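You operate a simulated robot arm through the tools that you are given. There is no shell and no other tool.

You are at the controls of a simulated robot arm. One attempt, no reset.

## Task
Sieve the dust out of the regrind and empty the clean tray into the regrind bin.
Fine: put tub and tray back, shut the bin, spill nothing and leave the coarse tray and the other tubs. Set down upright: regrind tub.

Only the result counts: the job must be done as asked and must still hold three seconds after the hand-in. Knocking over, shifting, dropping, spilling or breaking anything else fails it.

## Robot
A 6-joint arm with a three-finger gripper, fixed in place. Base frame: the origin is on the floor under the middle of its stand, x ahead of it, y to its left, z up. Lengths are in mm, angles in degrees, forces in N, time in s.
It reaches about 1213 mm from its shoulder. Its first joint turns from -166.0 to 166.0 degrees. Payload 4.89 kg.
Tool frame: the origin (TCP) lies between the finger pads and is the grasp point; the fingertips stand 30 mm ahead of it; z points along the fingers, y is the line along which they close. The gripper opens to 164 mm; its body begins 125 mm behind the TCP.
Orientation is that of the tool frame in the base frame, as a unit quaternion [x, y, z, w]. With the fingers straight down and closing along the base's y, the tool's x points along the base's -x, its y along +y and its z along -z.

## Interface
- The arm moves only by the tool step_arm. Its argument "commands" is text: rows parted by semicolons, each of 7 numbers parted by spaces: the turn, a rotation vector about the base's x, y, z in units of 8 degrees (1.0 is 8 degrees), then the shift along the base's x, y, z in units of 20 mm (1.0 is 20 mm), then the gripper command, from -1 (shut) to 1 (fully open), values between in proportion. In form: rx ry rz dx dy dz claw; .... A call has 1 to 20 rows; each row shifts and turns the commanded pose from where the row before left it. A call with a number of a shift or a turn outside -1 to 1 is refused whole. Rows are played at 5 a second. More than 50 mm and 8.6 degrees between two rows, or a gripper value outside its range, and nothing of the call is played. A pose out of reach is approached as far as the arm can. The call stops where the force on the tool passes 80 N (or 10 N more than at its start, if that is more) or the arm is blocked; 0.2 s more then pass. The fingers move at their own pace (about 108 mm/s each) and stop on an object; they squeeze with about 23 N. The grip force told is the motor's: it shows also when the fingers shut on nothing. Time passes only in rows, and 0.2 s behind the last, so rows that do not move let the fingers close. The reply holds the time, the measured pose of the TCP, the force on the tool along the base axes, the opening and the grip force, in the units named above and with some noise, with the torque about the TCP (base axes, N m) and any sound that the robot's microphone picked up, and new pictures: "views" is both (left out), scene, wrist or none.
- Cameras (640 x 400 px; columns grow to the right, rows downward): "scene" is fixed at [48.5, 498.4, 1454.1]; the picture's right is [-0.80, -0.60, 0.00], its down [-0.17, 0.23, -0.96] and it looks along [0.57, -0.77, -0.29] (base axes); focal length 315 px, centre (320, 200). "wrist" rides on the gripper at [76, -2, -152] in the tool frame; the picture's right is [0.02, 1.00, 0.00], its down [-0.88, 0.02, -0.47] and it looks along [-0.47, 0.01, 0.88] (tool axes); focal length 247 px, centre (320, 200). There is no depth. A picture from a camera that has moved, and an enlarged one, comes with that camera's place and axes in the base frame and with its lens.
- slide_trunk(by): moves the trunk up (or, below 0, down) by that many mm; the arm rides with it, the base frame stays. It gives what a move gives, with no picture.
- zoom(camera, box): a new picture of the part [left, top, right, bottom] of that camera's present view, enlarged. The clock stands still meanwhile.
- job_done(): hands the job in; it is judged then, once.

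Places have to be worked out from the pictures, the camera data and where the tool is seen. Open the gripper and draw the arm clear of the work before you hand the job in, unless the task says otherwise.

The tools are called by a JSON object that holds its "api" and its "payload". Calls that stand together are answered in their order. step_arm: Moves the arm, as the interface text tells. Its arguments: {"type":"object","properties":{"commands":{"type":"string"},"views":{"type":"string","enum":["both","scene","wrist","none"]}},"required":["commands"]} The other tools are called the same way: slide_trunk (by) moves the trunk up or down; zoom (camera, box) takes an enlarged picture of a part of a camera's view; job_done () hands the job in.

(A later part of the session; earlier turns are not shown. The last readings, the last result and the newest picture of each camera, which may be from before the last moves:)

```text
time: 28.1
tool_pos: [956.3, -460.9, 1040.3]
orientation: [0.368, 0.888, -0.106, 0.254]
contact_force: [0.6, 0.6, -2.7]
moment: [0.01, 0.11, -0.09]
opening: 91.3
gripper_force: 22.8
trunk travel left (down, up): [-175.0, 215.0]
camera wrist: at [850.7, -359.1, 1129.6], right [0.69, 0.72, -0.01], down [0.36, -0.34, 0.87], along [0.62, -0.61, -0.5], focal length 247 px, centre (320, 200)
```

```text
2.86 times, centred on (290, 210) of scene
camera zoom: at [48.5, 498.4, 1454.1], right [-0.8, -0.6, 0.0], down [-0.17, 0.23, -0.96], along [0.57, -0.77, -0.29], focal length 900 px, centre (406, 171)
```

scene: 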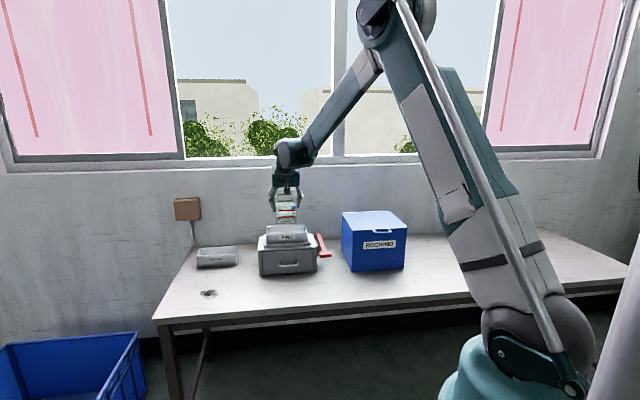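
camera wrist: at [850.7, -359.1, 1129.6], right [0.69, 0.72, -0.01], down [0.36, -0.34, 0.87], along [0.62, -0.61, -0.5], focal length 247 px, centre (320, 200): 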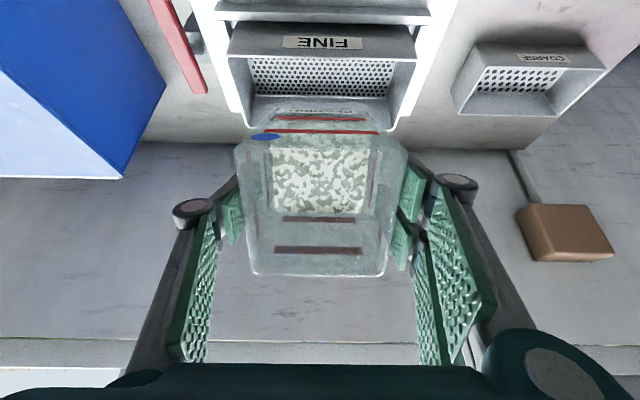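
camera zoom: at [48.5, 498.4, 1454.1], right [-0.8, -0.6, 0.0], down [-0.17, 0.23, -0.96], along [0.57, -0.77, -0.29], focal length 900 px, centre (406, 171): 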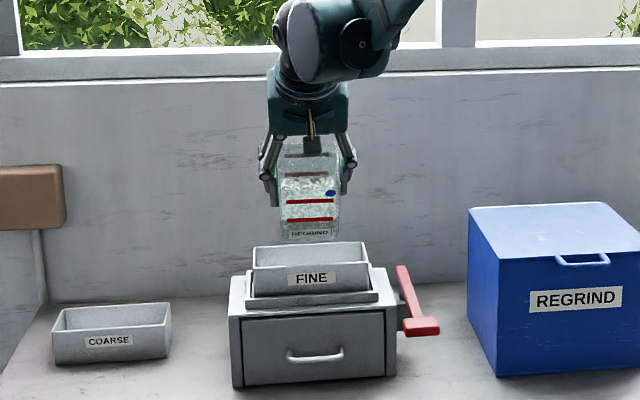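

The tray rim checks out at e1 261–438, e2 987–1073. I bring the tub forward over the far side of the tray while tilting it to 60°, still before pouring should start.

{"api": "step_arm", "payload": {"commands": "-0.4 -0.4 0 0.636 -0.636 0 -1;-0.4 -0.4 0 0.636 -0.636 0 -1;-0.4 -0.4 0 0.636 -0.636 0 -1;-0.4 -0.4 0 0.636 -0.636 0 -1;-0.4 -0.4 0 0.636 -0.636 0 -1", "views": "both"}}

{"api": "zoom", "payload": {"camera": "scene", "box": [220, 140, 360, 280]}}

```text
time: 29.4
tool_pos: [1017.6, -523.7, 1043.4]
orientation: [0.34, 0.821, -0.175, 0.425]
contact_force: [-1.6, 0.3, -2.0]
moment: [0.11, 0.09, 0.03]
opening: 91.4
gripper_force: 22.6
trunk travel left (down, up): [-175.0, 215.0]
camera wrist: at [897.0, -404.7, 1068.4], right [0.7, 0.72, -0.02], down [0.1, -0.07, 0.99], along [0.71, -0.69, -0.12], focal length 247 px, centre (320, 200)
```

scene: 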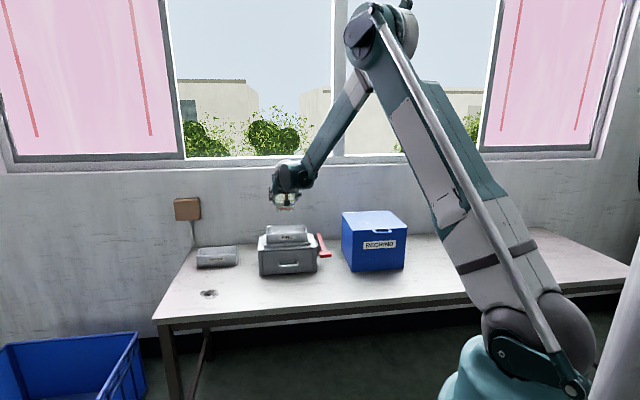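
wrist: 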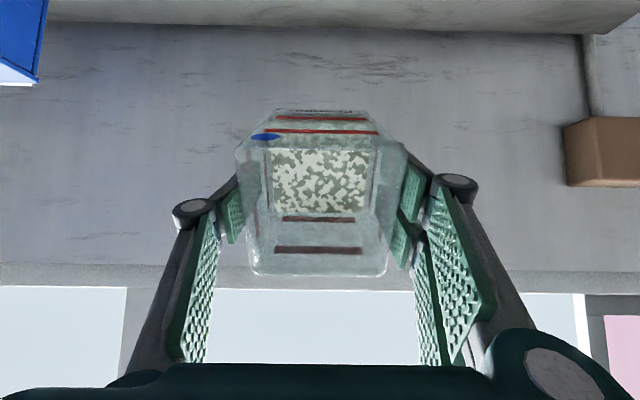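

```text
2.86 times, centred on (290, 210) of scene
camera zoom: at [48.5, 498.4, 1454.1], right [-0.8, -0.6, 0.0], down [-0.17, 0.23, -0.96], along [0.57, -0.77, -0.29], focal length 900 px, centre (406, 171)
```

zoom: 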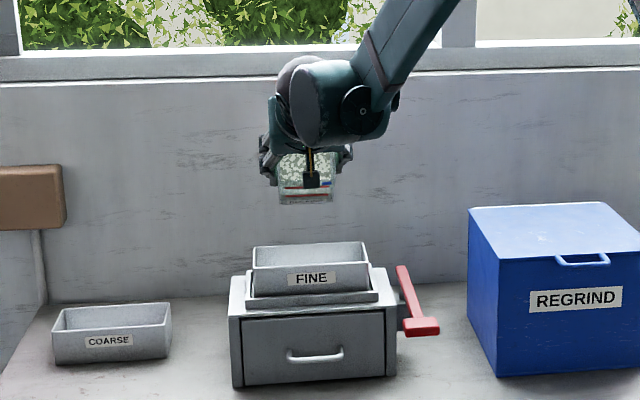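

Still at ~55° tilt and nothing has moved inside the tub. I lower it so the pouring lip sits about 40 mm above the tray rim, over its middle-back.

{"api": "step_arm", "payload": {"commands": "0 0 0 0.14 -0.14 -0.8 -1;0 0 0 0 0 -0.9 -1;0 0 0 0 0 -0.9 -1;0 0 0 0 0 -0.8 -1;0 0 0 0 0 -0.7 -1", "views": "both"}}

{"api": "zoom", "payload": {"camera": "scene", "box": [240, 170, 350, 280]}}

```text
time: 30.6
tool_pos: [1019.5, -525.2, 959.9]
orientation: [0.341, 0.821, -0.175, 0.423]
contact_force: [0.0, -0.6, -3.7]
moment: [0.1, 0.12, 0.02]
opening: 91.5
gripper_force: 22.5
trunk travel left (down, up): [-175.0, 215.0]
camera wrist: at [898.9, -408.6, 985.6], right [0.7, 0.72, -0.02], down [0.1, -0.07, 0.99], along [0.71, -0.69, -0.12], focal length 247 px, centre (320, 200)
```

scene: 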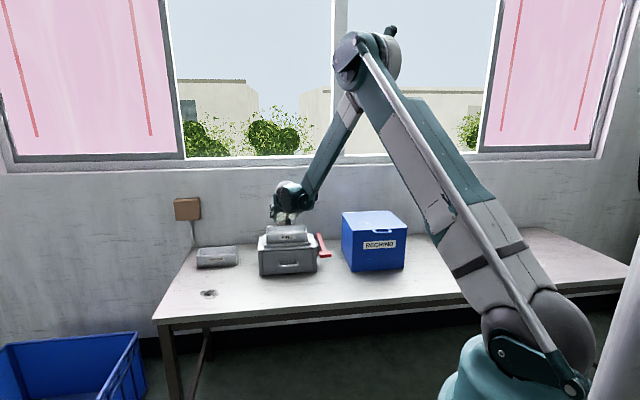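
wrist: 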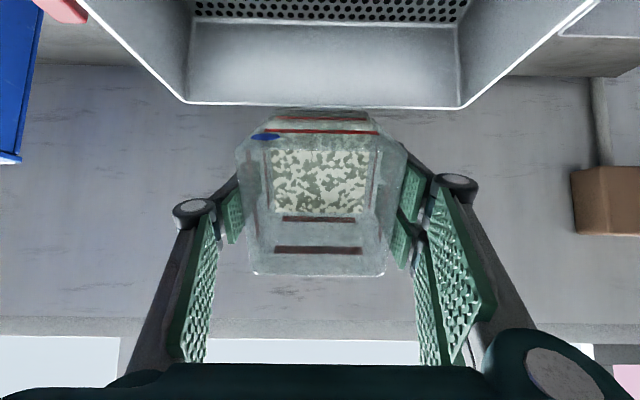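

```text
3.64 times, centred on (295, 225) of scene
camera zoom: at [48.5, 498.4, 1454.1], right [-0.8, -0.6, 0.0], down [-0.17, 0.23, -0.96], along [0.57, -0.77, -0.29], focal length 1145 px, centre (411, 109)
```

zoom: 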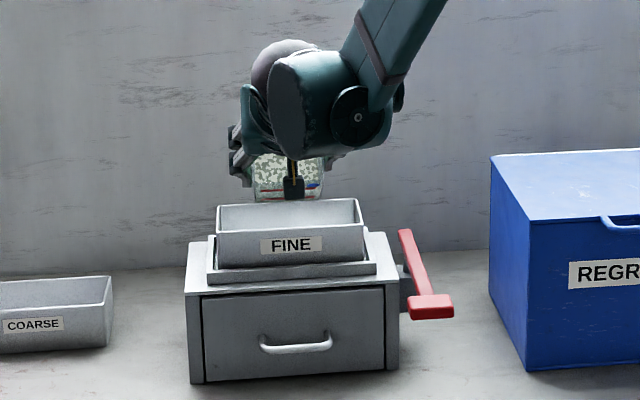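

The lip is over the tray with a clear gap to the rim. I tilt on in small steps about the lip to 70° and look for flow.

{"api": "step_arm", "payload": {"commands": "-0.338 -0.338 0 -0.0575 0.0575 0.164 -1;-0.338 -0.338 0 -0.0575 0.0575 0.164 -1;-0.338 -0.338 0 -0.0575 0.0575 0.164 -1;-0.338 -0.338 0 -0.0575 0.0575 0.164 -1;0 0 0 0 0 0 -1;0 0 0 0 0 0 -1", "views": "both"}}

{"api": "zoom", "payload": {"camera": "scene", "box": [240, 170, 350, 280]}}

```text
time: 31.9
tool_pos: [1014.7, -521.5, 972.8]
orientation: [0.314, 0.757, -0.219, 0.529]
contact_force: [0.0, -0.2, -2.5]
moment: [0.11, 0.11, 0.0]
opening: 91.3
gripper_force: 23.1
trunk travel left (down, up): [-175.0, 215.0]
camera wrist: at [894.6, -403.1, 953.6], right [0.7, 0.71, -0.02], down [-0.09, 0.11, 0.99], along [0.71, -0.69, 0.14], focal length 247 px, centre (320, 200)
```

scene: 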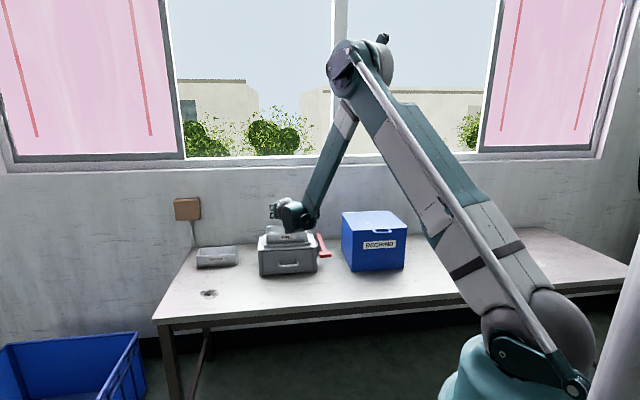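
wrist: 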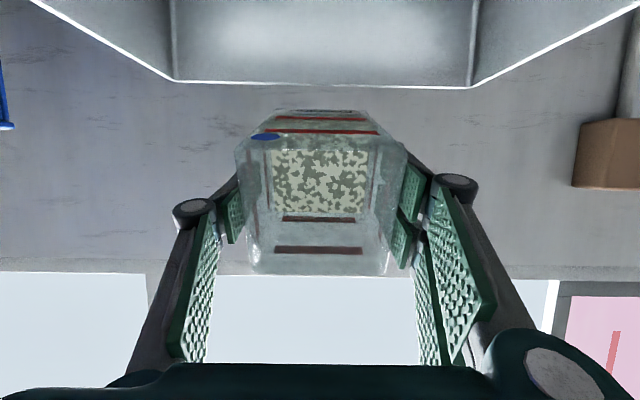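

```text
3.64 times, centred on (295, 225) of scene
camera zoom: at [48.5, 498.4, 1454.1], right [-0.8, -0.6, 0.0], down [-0.17, 0.23, -0.96], along [0.57, -0.77, -0.29], focal length 1145 px, centre (411, 109)
```

zoom: 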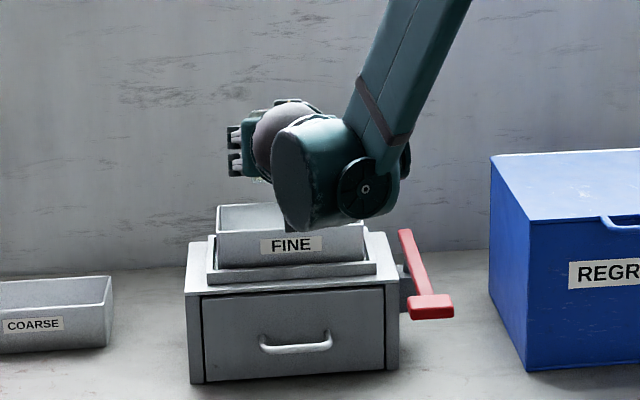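

No pour yet at 70°. I continue about the lip to 80° and watch the contents.

{"api": "step_arm", "payload": {"commands": "-0.2946 -0.2946 0 -0.072 0.072 0.123 -1;-0.2946 -0.2946 0 -0.072 0.072 0.123 -1;-0.2946 -0.2946 0 -0.072 0.072 0.123 -1;0 0 0 0 0 0 -1;0 0 0 0 0 0 -1", "views": "wrist"}}

```text
time: 33.1
tool_pos: [1012.3, -515.8, 981.3]
orientation: [0.293, 0.708, -0.245, 0.594]
contact_force: [-0.8, 0.2, -2.8]
moment: [0.09, 0.06, -0.01]
opening: 91.2
gripper_force: 22.3
trunk travel left (down, up): [-175.0, 215.0]
camera wrist: at [895.0, -402.6, 930.9], right [0.7, 0.71, -0.02], down [-0.21, 0.23, 0.95], along [0.68, -0.66, 0.31], focal length 247 px, centre (320, 200)
```

wrist: 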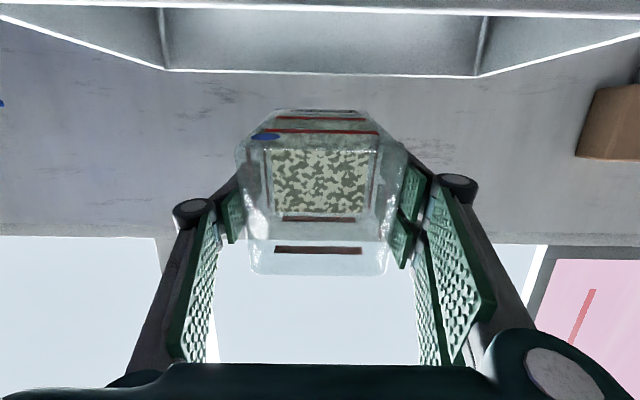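

Still nothing at 80°. I continue to 90° about the lip.

{"api": "step_arm", "payload": {"commands": "-0.2946 -0.2946 0 -0.085 0.085 0.103 -1;-0.2946 -0.2946 0 -0.085 0.085 0.103 -1;-0.2946 -0.2946 0 -0.085 0.085 0.103 -1;0 0 0 0 0 0 -1;0 0 0 0 0 0 -1", "views": "both"}}

{"api": "zoom", "payload": {"camera": "scene", "box": [240, 170, 350, 280]}}

```text
time: 34.4
tool_pos: [1006.2, -511.6, 986.8]
orientation: [0.27, 0.654, -0.269, 0.653]
contact_force: [-0.3, -0.7, -2.4]
moment: [0.1, 0.09, 0.01]
opening: 91.3
gripper_force: 23.4
trunk travel left (down, up): [-175.0, 215.0]
camera wrist: at [897.0, -405.1, 910.1], right [0.71, 0.71, -0.02], down [-0.32, 0.35, 0.88], along [0.63, -0.62, 0.47], focal length 247 px, centre (320, 200)
```

scene: 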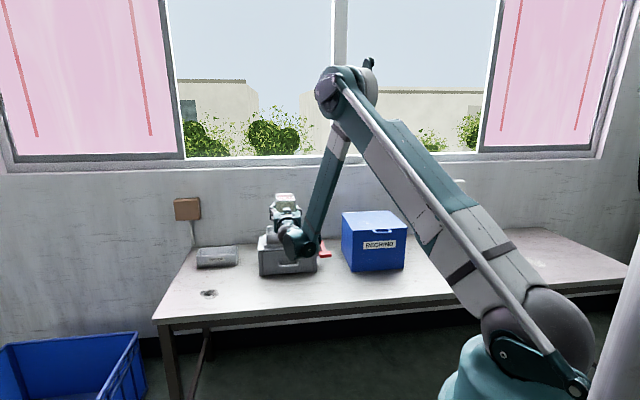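
wrist: 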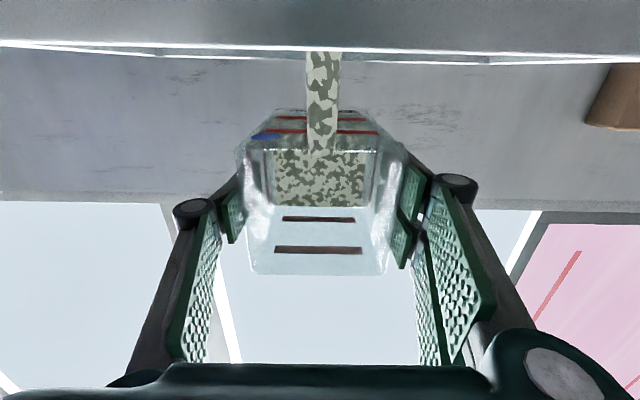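

```text
3.64 times, centred on (295, 225) of scene
camera zoom: at [48.5, 498.4, 1454.1], right [-0.8, -0.6, 0.0], down [-0.17, 0.23, -0.96], along [0.57, -0.77, -0.29], focal length 1145 px, centre (411, 109)
```

zoom: 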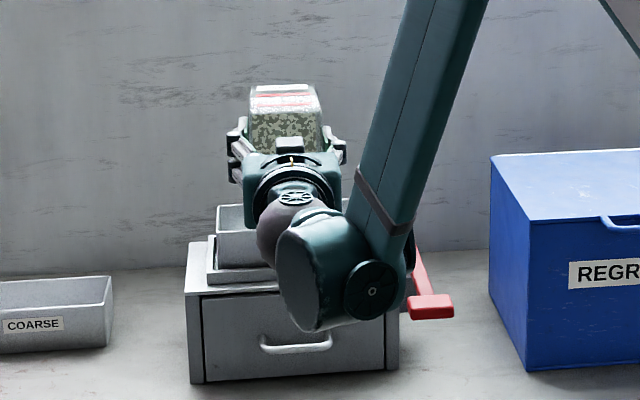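

A stream has started and it falls into the tray. I hold still to let it flow and watch the level.

{"api": "step_arm", "payload": {"commands": "0 0 0 0 0 0 -1;0 0 0 0 0 0 -1;0 0 0 0 0 0 -1;0 0 0 0 0 0 -1;0 0 0 0 0 0 -1;0 0 0 0 0 0 -1", "views": "wrist"}}

```text
time: 35.8
tool_pos: [1006.8, -511.1, 986.9]
orientation: [0.272, 0.654, -0.27, 0.652]
contact_force: [0.3, 0.2, -2.2]
moment: [0.08, 0.07, -0.03]
opening: 91.5
gripper_force: 23.5
trunk travel left (down, up): [-175.0, 215.0]
camera wrist: at [896.9, -405.0, 910.3], right [0.71, 0.71, -0.02], down [-0.32, 0.35, 0.88], along [0.63, -0.62, 0.47], focal length 247 px, centre (320, 200)
```

wrist: 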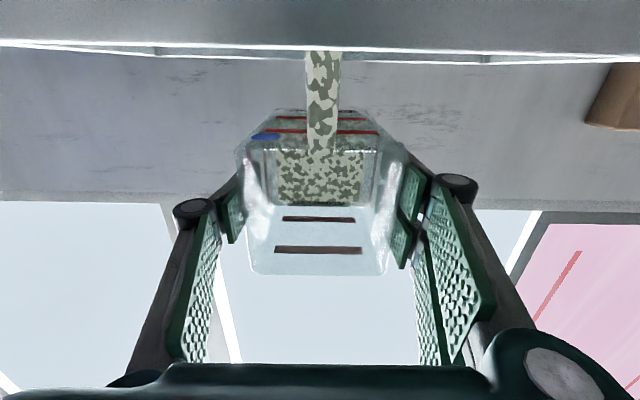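

It keeps flowing slowly into the tray. I hold a few seconds more.

{"api": "step_arm", "payload": {"commands": "0 0 0 0 0 0 -1;0 0 0 0 0 0 -1;0 0 0 0 0 0 -1;0 0 0 0 0 0 -1;0 0 0 0 0 0 -1;0 0 0 0 0 0 -1;0 0 0 0 0 0 -1;0 0 0 0 0 0 -1;0 0 0 0 0 0 -1;0 0 0 0 0 0 -1;0 0 0 0 0 0 -1;0 0 0 0 0 0 -1;0 0 0 0 0 0 -1;0 0 0 0 0 0 -1;0 0 0 0 0 0 -1", "views": "wrist"}}

```text
time: 39.0
tool_pos: [1004.9, -512.7, 986.7]
orientation: [0.271, 0.654, -0.27, 0.653]
contact_force: [0.8, 0.2, -1.7]
moment: [0.05, 0.05, -0.01]
opening: 91.4
gripper_force: 23.0
trunk travel left (down, up): [-175.0, 215.0]
camera wrist: at [896.8, -405.0, 910.3], right [0.71, 0.71, -0.02], down [-0.32, 0.35, 0.88], along [0.63, -0.62, 0.47], focal length 247 px, centre (320, 200)
```

wrist: 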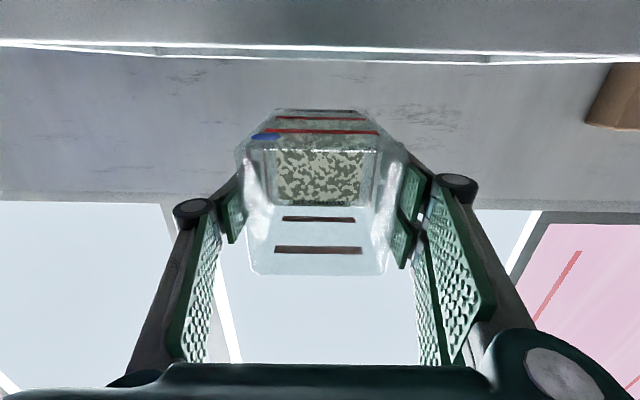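

The flow stopped at 90° with material left. I tilt to 100° about the lip, raising slightly to keep the camera clear of the machine, and wait.

{"api": "step_arm", "payload": {"commands": "-0.2946 -0.2946 0 -0.0966 0.0966 0.215 -1;-0.2946 -0.2946 0 -0.0966 0.0966 0.215 -1;-0.2946 -0.2946 0 -0.0966 0.0966 0.215 -1;0 0 0 0 0 0 -1;0 0 0 0 0 0 -1;0 0 0 0 0 0 -1;0 0 0 0 0 0 -1;0 0 0 0 0 0 -1;0 0 0 0 0 0 -1;0 0 0 0 0 0 -1", "views": "wrist"}}

```text
time: 41.1
tool_pos: [999.8, -505.9, 999.8]
orientation: [0.247, 0.594, -0.293, 0.707]
contact_force: [-0.1, -0.5, -1.2]
moment: [0.05, 0.03, -0.02]
opening: 91.3
gripper_force: 22.9
trunk travel left (down, up): [-175.0, 215.0]
camera wrist: at [901.9, -410.3, 897.9], right [0.71, 0.7, -0.02], down [-0.42, 0.45, 0.79], along [0.56, -0.55, 0.62], focal length 247 px, centre (320, 200)
```

wrist: 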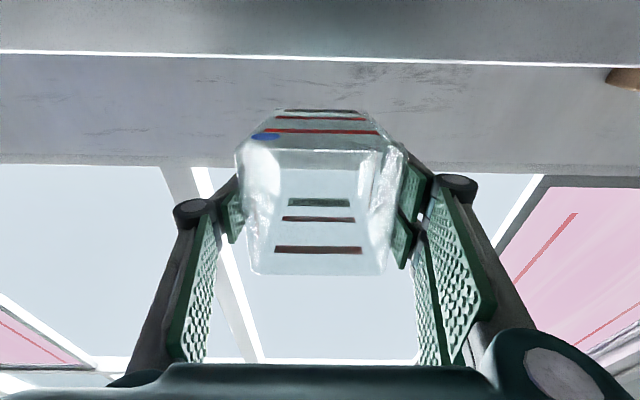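

The tub looks nearly empty. I zoom in to check for residue.

{"api": "zoom", "payload": {"camera": "wrist", "box": [220, 90, 420, 290]}}

{"api": "zoom", "payload": {"camera": "scene", "box": [240, 170, 350, 280]}}

```text
2.00 times, centred on (320, 190) of wrist
camera zoom: at [901.9, -410.3, 897.9], right [0.71, 0.7, -0.02], down [-0.42, 0.45, 0.79], along [0.56, -0.55, 0.62], focal length 494 px, centre (320, 220)
```

zoom: 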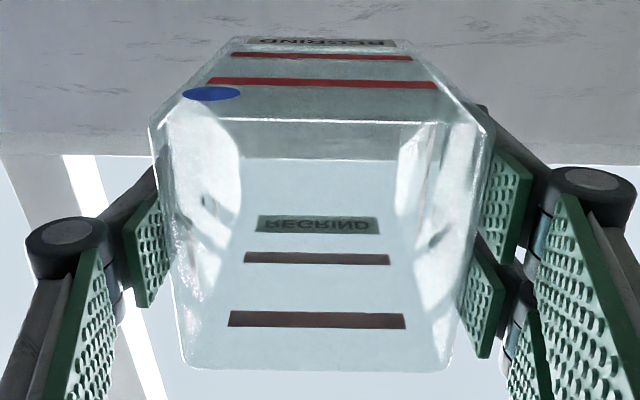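

```text
3.64 times, centred on (295, 225) of scene
camera zoom: at [48.5, 498.4, 1454.1], right [-0.8, -0.6, 0.0], down [-0.17, 0.23, -0.96], along [0.57, -0.77, -0.29], focal length 1145 px, centre (411, 109)
```

zoom: 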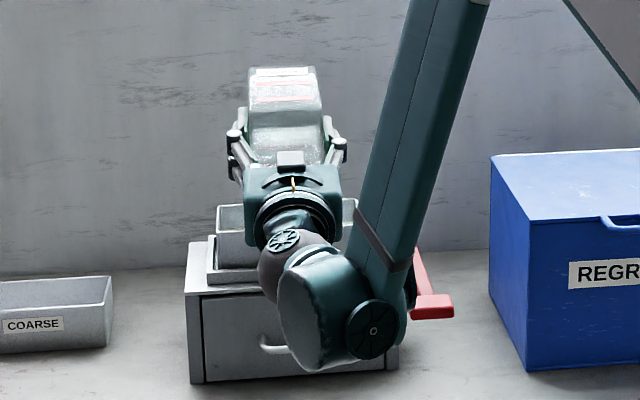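

The tub appears fully empty; the remaining mark is just its back label. I tilt a little further to be sure of the last grains, wait, then raise and start untilting.

{"api": "step_arm", "payload": {"commands": "-0.3536 -0.3536 0 -0.106 0.106 0.3 -1;-0.3536 -0.3536 0 -0.106 0.106 0.3 -1;0 0 0 0 0 0 -1;0 0 0 0 0 0 -1;0 0 0 0 0 0 -1;0 0 0 0 0 0 -1;0 0 0 0 0 0 -1;0 0 0 0 0 1 -1;0 0 0 0 0 1 -1;0.53 0.53 0 0 0 0 -1;0.53 0.53 0 0 0 0 -1;0.53 0.53 0 0 0 0 -1;0.53 0.53 0 0 0 0 -1;0.53 0.53 0 0 0 0 -1;0.53 0.53 0 0 0 0 -1;0.53 0.53 0 0 0 0 -1;0.53 0.53 0 0 0 0 -1;0.53 0.53 0 0 0 0 -1;0.53 0.53 0 0 0 0 -1", "views": "both"}}

{"api": "zoom", "payload": {"camera": "scene", "box": [240, 170, 350, 280]}}

```text
time: 45.1
tool_pos: [996.6, -502.2, 1051.7]
orientation: [0.35, 0.844, -0.155, 0.375]
contact_force: [0.9, 0.4, 0.6]
moment: [0.0, 0.01, -0.01]
opening: 91.5
gripper_force: 23.1
trunk travel left (down, up): [-175.0, 215.0]
camera wrist: at [878.7, -387.2, 1096.9], right [0.7, 0.72, -0.01], down [0.18, -0.16, 0.97], along [0.69, -0.68, -0.24], focal length 247 px, centre (320, 200)
```

scene: 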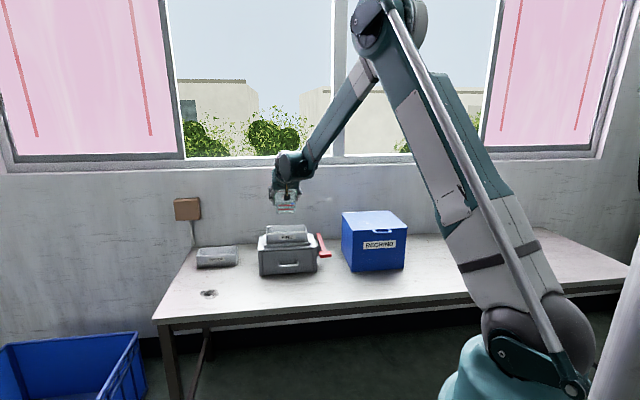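
wrist: 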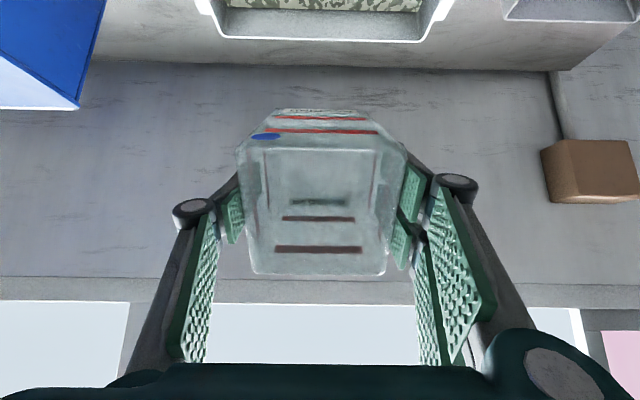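

```text
3.64 times, centred on (295, 225) of scene
camera zoom: at [48.5, 498.4, 1454.1], right [-0.8, -0.6, 0.0], down [-0.17, 0.23, -0.96], along [0.57, -0.77, -0.29], focal length 1145 px, centre (411, 109)
```

zoom: 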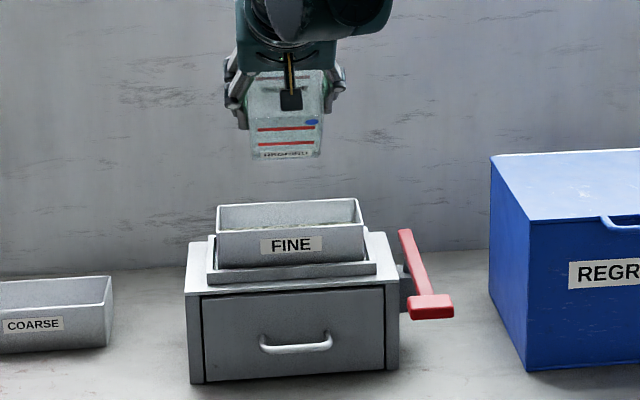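

The regrind is in the fine tray and the tub is empty. I level the tub while backing off and carry it back towards its original place.

{"api": "step_arm", "payload": {"commands": "0.53 0.53 0 -0.265 0.265 0 -1;0.53 0.53 0 -0.265 0.265 0 -1;0.53 0.53 0 -0.265 0.265 0 -1;0.53 0.53 0 -0.265 0.265 0 -1;0.53 0.53 0 -0.265 0.265 0 -1;0.53 0.53 0 -0.265 0.265 0 -1;0.53 0.53 0 -0.265 0.265 0 -1;0.53 0.53 0 -0.265 0.265 0 -1;0 0 0 0.242 0.996 0 -1;0 0 0 0.242 0.996 0 -1;0 0 0 0.242 0.996 0 -1;0 0 0 0.242 0.996 0 -1;0 0 0 0.242 0.996 0 -1;0 0 0 0.242 0.996 0 -1;0 0 0 0.242 0.996 0 -1;0 0 0 0.242 0.996 0 -1;0 0 0 0.242 0.996 0 -1;0 0 0 0.242 0.996 0 -1;0 0 0 0.242 0.996 0 -1;0 0 0 0.242 0.996 0 -1", "views": "both"}}

```text
time: 49.4
tool_pos: [1012.1, -221.2, 1051.2]
orientation: [0.384, 0.923, 0.001, 0.0]
contact_force: [-0.1, -0.1, -1.0]
moment: [0.09, -0.05, -0.01]
opening: 91.3
gripper_force: 23.0
trunk travel left (down, up): [-175.0, 215.0]
camera wrist: at [956.6, -168.6, 1203.4], right [0.69, 0.72, 0.0], down [0.64, -0.61, 0.47], along [0.34, -0.33, -0.88], focal length 247 px, centre (320, 200)
```

scene: 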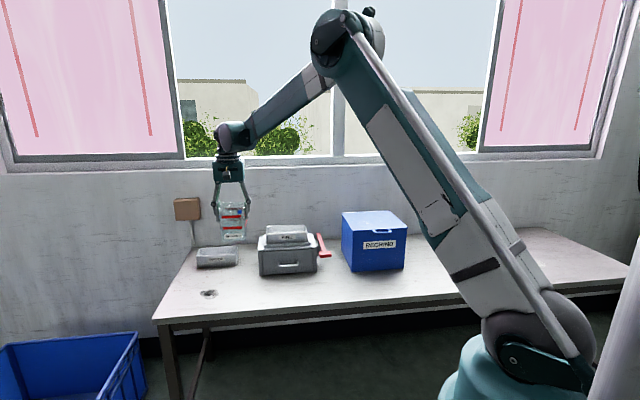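
wrist: 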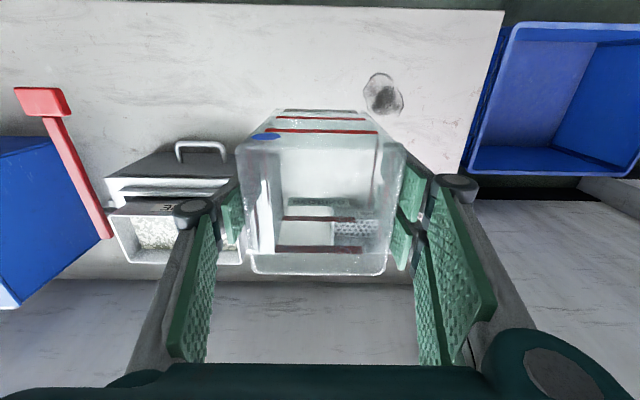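

The tub is back near its spot. I align to the original grasp pose and descend most of the way.

{"api": "step_arm", "payload": {"commands": "0 0 -0.25 0.153 0.673 0 -1;0 0 0 0.153 0.673 0 -1;0 0 0 0.153 0.673 0 -1;0 0 0 0 0 -1 -1;0 0 0 0 0 -1 -1;0 0 0 0 0 -1 -1;0 0 0 0 0 -1 -1;0 0 0 0 0 -1 -1;0 0 0 0 0 -1 -1;0 0 0 0 0 -1 -1;0 0 0 0 0 -1 -1;0 0 0 0 0 -1 -1;0 0 0 0 0 -0.8 -1;0 0 0 0 0 -0.6 -1;0 0 0 0 0 -0.4 -1;0 0 0 0 0 0 -1", "views": "both"}}

```text
time: 52.8
tool_pos: [1019.8, -179.7, 836.1]
orientation: [0.399, 0.917, 0.0, 0.0]
contact_force: [0.4, -0.7, -2.4]
moment: [0.01, 0.02, 0.04]
opening: 91.3
gripper_force: 22.9
trunk travel left (down, up): [-175.0, 215.0]
camera wrist: at [966.9, -125.5, 987.4], right [0.72, 0.7, 0.0], down [0.61, -0.63, 0.47], along [0.33, -0.34, -0.88], focal length 247 px, centre (320, 200)
```

scene: 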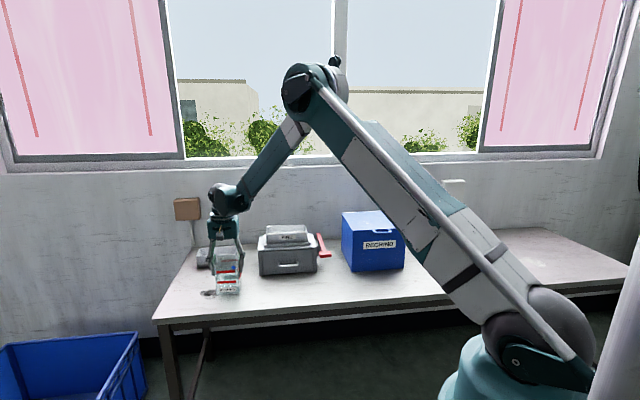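
wrist: 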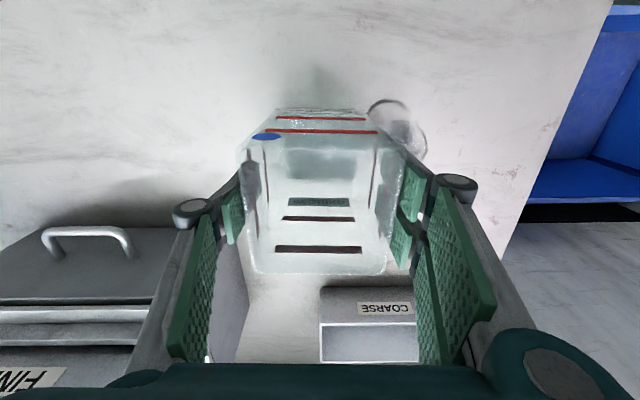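

About 13 mm remain to the grasp height. I lower the last bit slowly, watching for contact force.

{"api": "step_arm", "payload": {"commands": "0 0 0 0 0 -0.2 -1;0 0 0 0 0 -0.2 -1;0 0 0 0 0 -0.12 -1;0 0 0 0 0 -0.08 -1;0 0 0 0 0 0 -1", "views": "none"}}

```text
time: 54.0
tool_pos: [1020.0, -180.1, 823.6]
orientation: [0.399, 0.917, 0.0, 0.0]
contact_force: [0.2, 0.2, 3.2]
moment: [0.06, -0.25, 0.05]
opening: 91.4
gripper_force: 23.2
trunk travel left (down, up): [-175.0, 215.0]
```

Contact force changed sign to +3.2 N, so the tub stands on the table. I open the gripper and then rise straight up.

{"api": "step_arm", "payload": {"commands": "0 0 0 0 0 0 0.3;0 0 0 0 0 0 0.6;0 0 0 0 0 0 1;0 0 0 0 0 0 1;0 0 0 0 0 0.5 1;0 0 0 0 0 1 1;0 0 0 0 0 1 1;0 0 0 0 0 1 1;0 0 0 0 0 1 1;0 0 0 0 0 1 1;0 0 0 0 0 1 1;0 0 0 0 0 1 1;0 0 0 0 0 1 1", "views": "both"}}

{"api": "zoom", "payload": {"camera": "scene", "box": [180, 210, 340, 310]}}

```text
time: 56.8
tool_pos: [1021.0, -181.1, 995.5]
orientation: [0.399, 0.917, -0.001, 0.0]
contact_force: [-0.2, -0.5, 0.0]
moment: [0.01, 0.09, -0.02]
opening: 163.9
gripper_force: 0.0
trunk travel left (down, up): [-175.0, 215.0]
camera wrist: at [966.8, -126.4, 1147.4], right [0.72, 0.7, 0.0], down [0.61, -0.63, 0.47], along [0.33, -0.34, -0.88], focal length 247 px, centre (320, 200)
```

scene: 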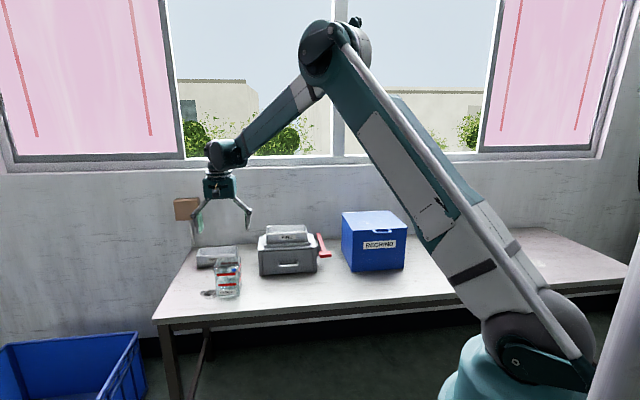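
wrist: 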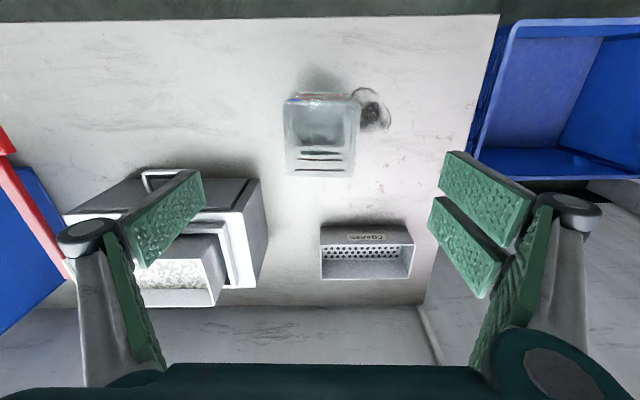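

```text
4.00 times, centred on (260, 260) of scene
camera zoom: at [48.5, 498.4, 1454.1], right [-0.8, -0.6, 0.0], down [-0.17, 0.23, -0.96], along [0.57, -0.77, -0.29], focal length 1260 px, centre (560, -40)
```

zoom: 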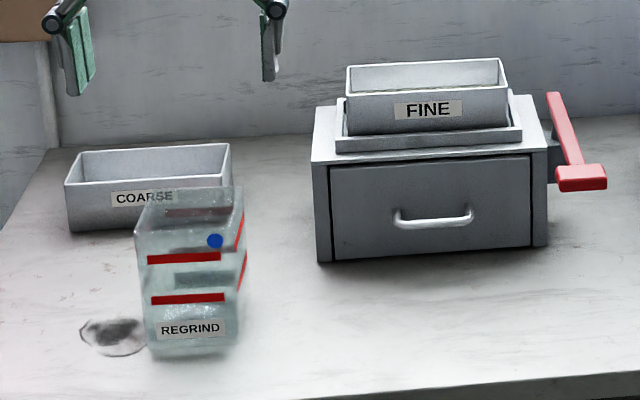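

The tub stands where it was. Now I go to the crank: I travel along the front of the machine to above the red handle for a precise look.

{"api": "step_arm", "payload": {"commands": "0 0 0.25 -0.947 -0.924 0 1;0 0 0 -0.947 -0.924 0 1;0 0 0 -0.947 -0.924 0 1;0 0 0 -0.947 -0.924 0 1;0 0 0 -0.947 -0.924 0 1;0 0 0 -0.947 -0.924 0 1;0 0 0 -0.947 -0.924 0 1;0 0 0 -0.947 -0.924 0 1;0 0 0 -0.947 -0.924 0 1;0 0 0 -0.947 -0.924 0 1;0 0 0 -0.947 -0.924 0 1;0 0 0 -0.947 -0.924 0 1;0 0 0 -0.947 -0.924 0 1;0 0 0 -0.947 -0.924 0 1;0 0 0 -0.947 -0.924 0 1", "views": "both"}}

{"api": "zoom", "payload": {"camera": "wrist", "box": [230, 80, 530, 320]}}

```text
time: 60.0
tool_pos: [736.6, -458.7, 994.0]
orientation: [0.383, 0.924, 0.001, -0.001]
contact_force: [0.4, 0.4, 0.0]
moment: [-0.07, 0.09, 0.0]
opening: 164.0
gripper_force: 0.1
trunk travel left (down, up): [-175.0, 215.0]
camera wrist: at [681.6, -404.8, 1145.1], right [0.69, 0.72, 0.0], down [0.64, -0.61, 0.47], along [0.34, -0.33, -0.88], focal length 247 px, centre (320, 200)
```

scene: 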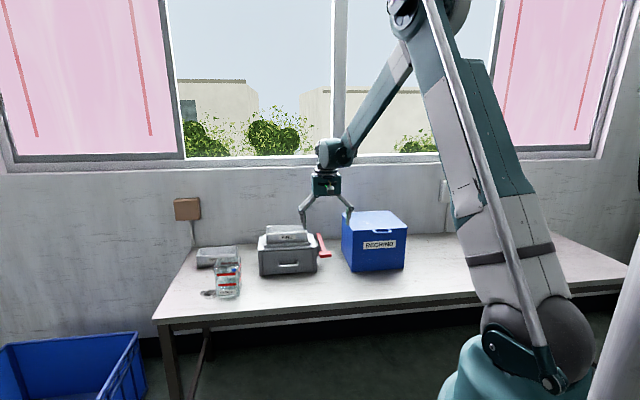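
wrist: 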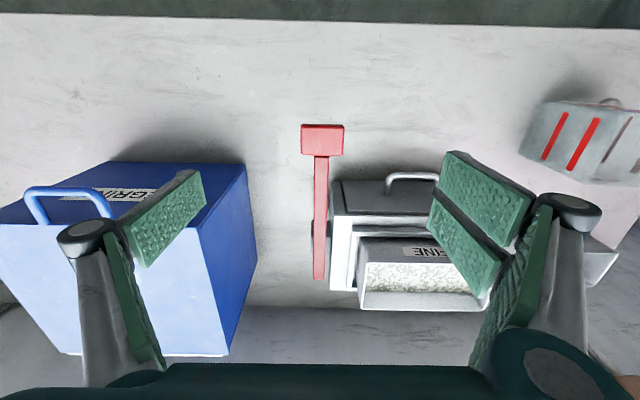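

```text
1.67 times, centred on (380, 200) of wrist
camera zoom: at [681.6, -404.8, 1145.1], right [0.69, 0.72, 0.0], down [0.64, -0.61, 0.47], along [0.34, -0.33, -0.88], focal length 412 px, centre (220, 200)
```

zoom: 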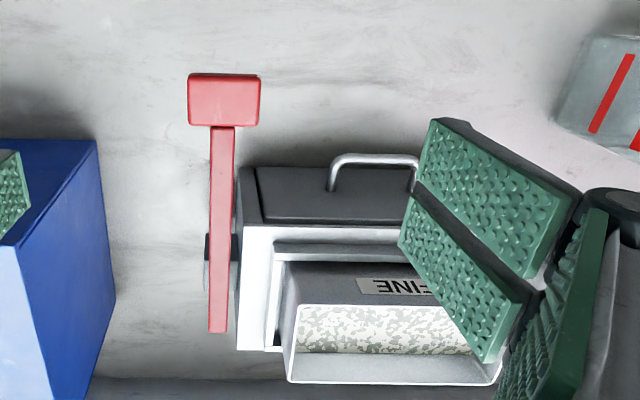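

The red handle is about 45×34 mm, centred near e1≈200, e2≈843, z≈860, with the pivot post near e2≈1021. I descend with the fingers either side of the handle, then narrow them to a loose cage.

{"api": "step_arm", "payload": {"commands": "0 0 0 0.07 0.21 -0.6 1;0 0 0 0 0 -1 1;0 0 0 0 0 -1 1;0 0 0 0 0 -1 1;0 0 0 0 0 -1 1;0 0 0 0 0 -1 1;0 0 0 0 0 -1 1;0 0 0 0 0 0 -0.2;0 0 0 0 0 0 -0.2;0 0 0 0 0 0 -0.2", "views": "both"}}

{"api": "zoom", "payload": {"camera": "scene", "box": [250, 190, 400, 290]}}

```text
time: 62.1
tool_pos: [739.3, -453.9, 859.8]
orientation: [0.383, 0.924, -0.001, 0.001]
contact_force: [-0.4, -0.7, 0.5]
moment: [0.01, -0.01, 0.0]
opening: 65.6
gripper_force: 0.0
trunk travel left (down, up): [-175.0, 215.0]
camera wrist: at [683.0, -402.0, 1013.6], right [0.69, 0.72, 0.0], down [0.64, -0.61, 0.47], along [0.34, -0.33, -0.88], focal length 247 px, centre (320, 200)
```

scene: 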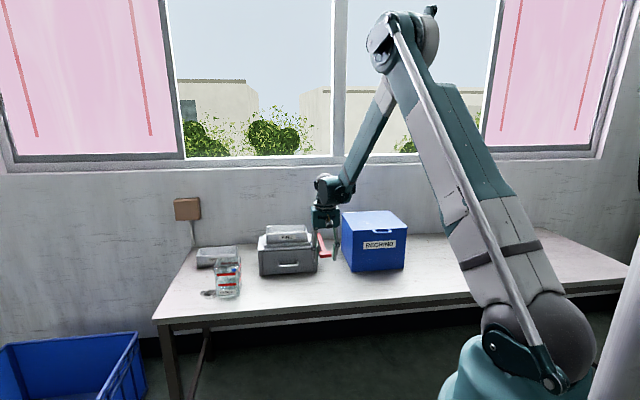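
wrist: 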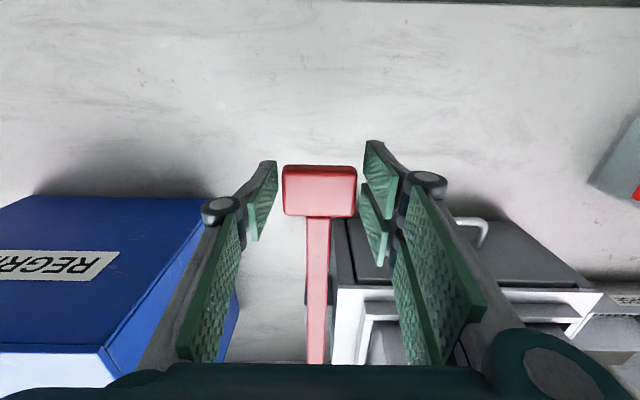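

```text
4.00 times, centred on (325, 240) of scene
camera zoom: at [48.5, 498.4, 1454.1], right [-0.8, -0.6, 0.0], down [-0.17, 0.23, -0.96], along [0.57, -0.77, -0.29], focal length 1260 px, centre (300, 40)
```

zoom: 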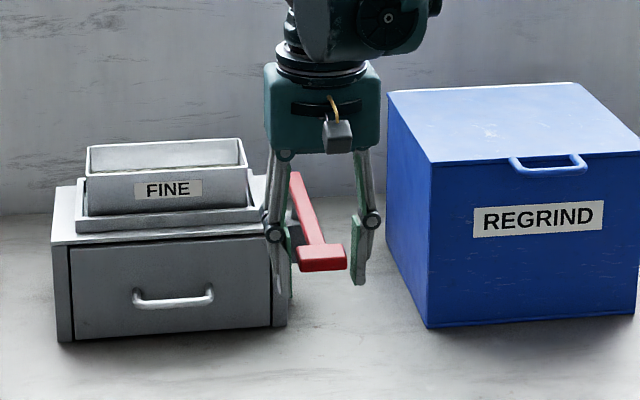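

The handle sits centred between the fingers. I try a small push outward (−e1, away from the machine) and read the force.

{"api": "step_arm", "payload": {"commands": "0 0 0 -0.354 -0.354 0 -0.2;0 0 0 -0.354 -0.354 0 -0.2;0 0 0 -0.354 -0.354 0 -0.2;0 0 0 -0.354 -0.354 0 -0.2", "views": "wrist"}}

```text
time: 63.1
tool_pos: [712.7, -479.4, 860.3]
orientation: [0.382, 0.924, 0.0, -0.001]
contact_force: [41.2, 45.0, -29.7]
moment: [-1.12, 0.89, -0.16]
opening: 120.2
gripper_force: 23.2
trunk travel left (down, up): [-175.0, 215.0]
camera wrist: at [657.0, -427.3, 1012.1], right [0.69, 0.72, 0.0], down [0.64, -0.61, 0.47], along [0.34, -0.33, -0.88], focal length 247 px, centre (320, 200)
```

wrist: 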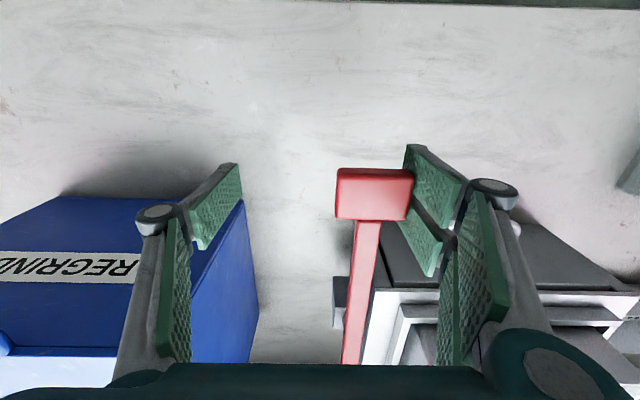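

The handle did not yield outward (about 60 N reaction), so I stop that and return to centre, then check that nothing shifted.

{"api": "step_arm", "payload": {"commands": "0 0 0 0.354 0.354 0 -0.2;0 0 0 0.354 0.354 0 -0.2;0 0 0 0.354 0.354 0 -0.2;0 0 0 0.3 0.3 0 -0.2;0 0 0 0 0 0 -0.2", "views": "both"}}

{"api": "zoom", "payload": {"camera": "scene", "box": [250, 190, 400, 290]}}

```text
time: 64.3
tool_pos: [736.5, -455.7, 861.8]
orientation: [0.384, 0.923, -0.001, 0.001]
contact_force: [-0.4, 0.7, -0.9]
moment: [0.0, -0.02, 0.01]
opening: 65.3
gripper_force: 0.0
trunk travel left (down, up): [-175.0, 215.0]
camera wrist: at [681.1, -402.8, 1014.4], right [0.69, 0.72, 0.0], down [0.64, -0.61, 0.47], along [0.34, -0.33, -0.88], focal length 247 px, centre (320, 200)
```

scene: 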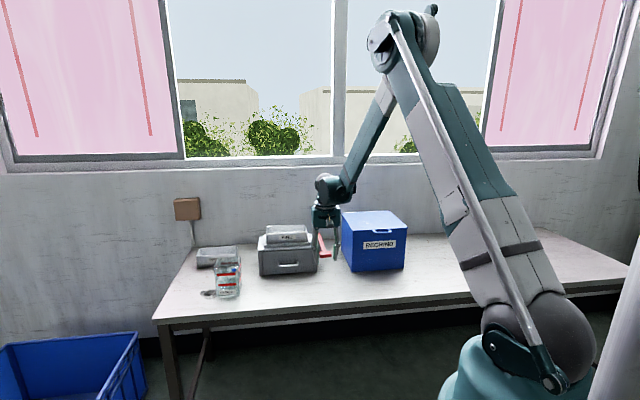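
wrist: 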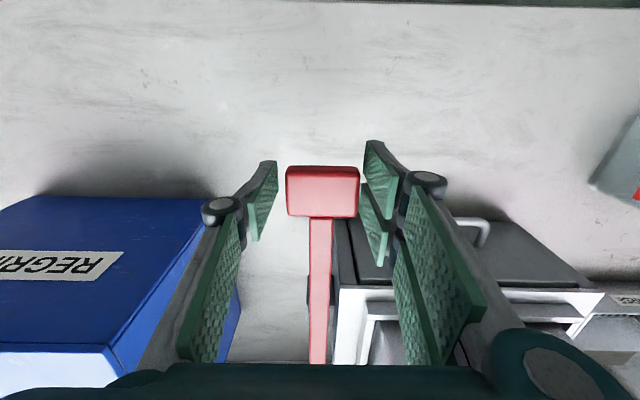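

```text
4.00 times, centred on (325, 240) of scene
camera zoom: at [48.5, 498.4, 1454.1], right [-0.8, -0.6, 0.0], down [-0.17, 0.23, -0.96], along [0.57, -0.77, -0.29], focal length 1260 px, centre (300, 40)
```

zoom: 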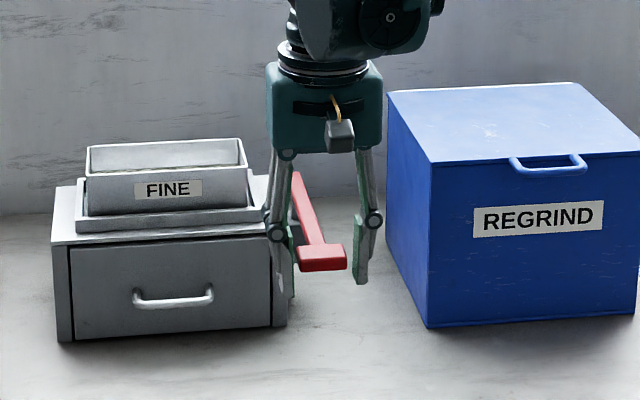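

Nothing shifted. I grip the handle and probe with a small downward move, reading the force.

{"api": "step_arm", "payload": {"commands": "0 0 0 0 0 0 -1;0 0 0 0 0 0 -1;0 0 0 0 0 0 -1;0 0 0 0 0 -0.25 -1;0 0 0 0 0 -0.25 -1", "views": "wrist"}}

```text
time: 65.5
tool_pos: [737.8, -456.1, 850.5]
orientation: [0.383, 0.924, 0.0, 0.0]
contact_force: [14.9, 7.4, 7.4]
moment: [-0.71, -0.95, -0.16]
opening: 48.6
gripper_force: 44.6
trunk travel left (down, up): [-175.0, 215.0]
camera wrist: at [682.3, -402.3, 1003.5], right [0.69, 0.72, 0.0], down [0.64, -0.61, 0.47], along [0.34, -0.33, -0.88], focal length 247 px, centre (320, 200)
```

wrist: 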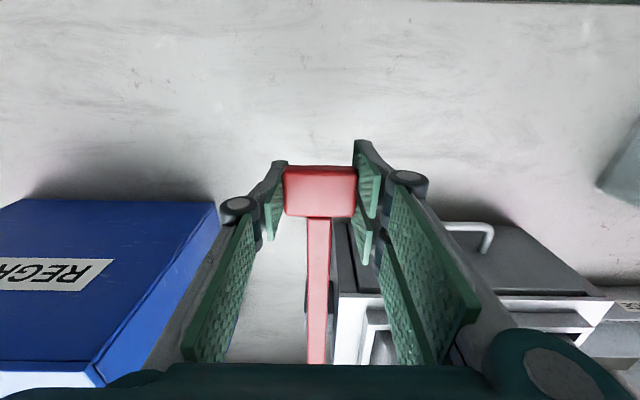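

The handle went down with the gripper about 11 mm at only ~7 N, so the lever pumps vertically. I press further down in small steps.

{"api": "step_arm", "payload": {"commands": "0 0 0 0.05 0.05 -0.25 -1;0 0 0 0.05 0.05 -0.25 -1;0 0 0 0 0 -0.25 -1;0 0 0 0 0 -0.25 -1", "views": "both"}}

{"api": "zoom", "payload": {"camera": "scene", "box": [250, 190, 400, 290]}}

```text
time: 66.5
tool_pos: [737.8, -455.9, 831.7]
orientation: [0.384, 0.923, -0.001, 0.0]
contact_force: [6.4, -35.6, 11.4]
moment: [-0.7, -0.37, 0.13]
opening: 48.4
gripper_force: 45.5
trunk travel left (down, up): [-175.0, 215.0]
camera wrist: at [683.0, -402.3, 983.9], right [0.69, 0.72, 0.0], down [0.64, -0.61, 0.47], along [0.34, -0.33, -0.88], focal length 247 px, centre (320, 200)
```

scene: 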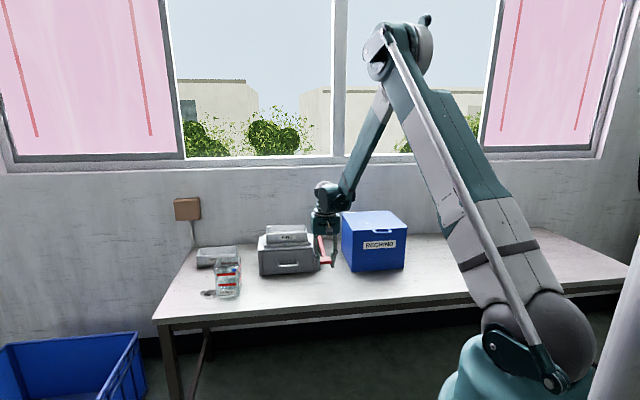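
wrist: 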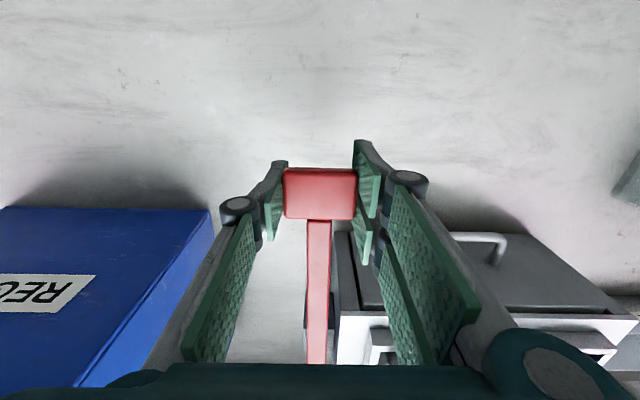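

```text
4.00 times, centred on (325, 240) of scene
camera zoom: at [48.5, 498.4, 1454.1], right [-0.8, -0.6, 0.0], down [-0.17, 0.23, -0.96], along [0.57, -0.77, -0.29], focal length 1260 px, centre (300, 40)
```

zoom: 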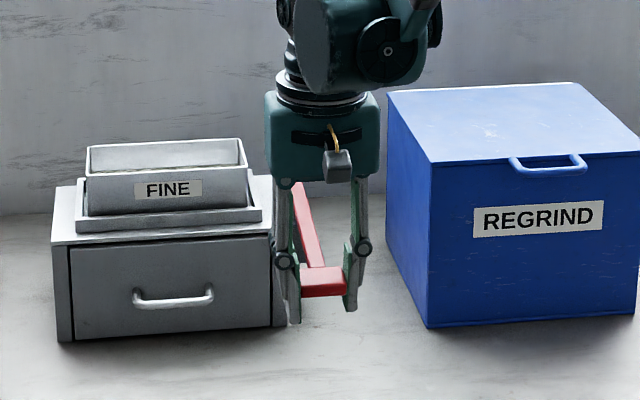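

The lever swings down about its far pivot with slight side loads from the stiff grip. I open the fingers to see whether it springs back by itself.

{"api": "step_arm", "payload": {"commands": "0 0 0 0 0 0 -0.1;0 0 0 0 0 0 -0.1;0 0 0 0 0 0 -0.1;0 0 0 0 0 0 -0.1", "views": "both"}}

{"api": "zoom", "payload": {"camera": "scene", "box": [250, 190, 400, 290]}}

```text
time: 67.5
tool_pos: [738.8, -453.6, 831.3]
orientation: [0.383, 0.924, 0.0, 0.0]
contact_force: [-0.4, -0.5, 0.0]
moment: [-0.01, 0.0, -0.01]
opening: 73.6
gripper_force: 0.1
trunk travel left (down, up): [-175.0, 215.0]
camera wrist: at [683.6, -400.1, 984.2], right [0.69, 0.72, 0.0], down [0.64, -0.61, 0.47], along [0.34, -0.33, -0.88], focal length 247 px, centre (320, 200)
```

scene: 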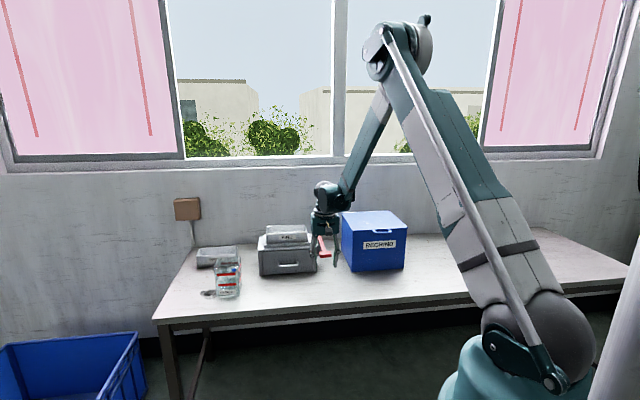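
wrist: 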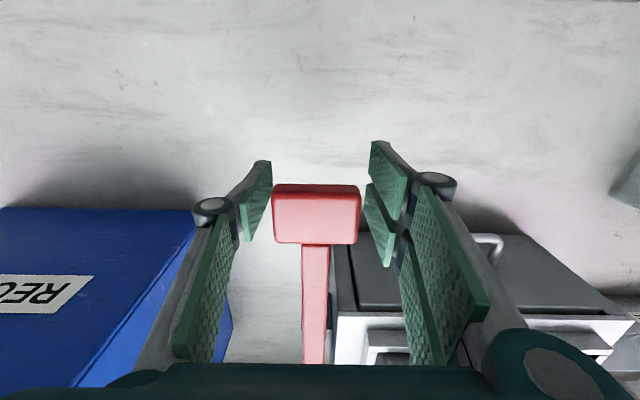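

```text
4.00 times, centred on (325, 240) of scene
camera zoom: at [48.5, 498.4, 1454.1], right [-0.8, -0.6, 0.0], down [-0.17, 0.23, -0.96], along [0.57, -0.77, -0.29], focal length 1260 px, centre (300, 40)
```

zoom: 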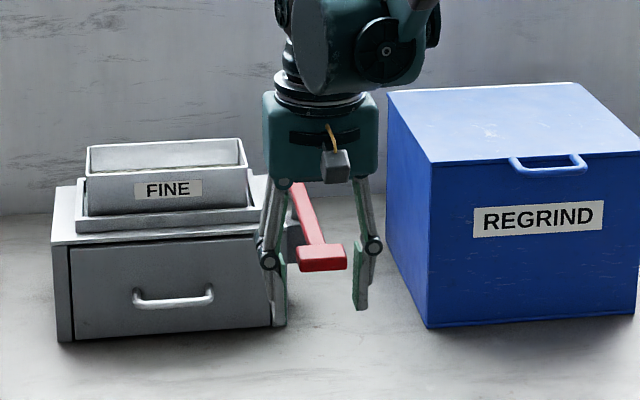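

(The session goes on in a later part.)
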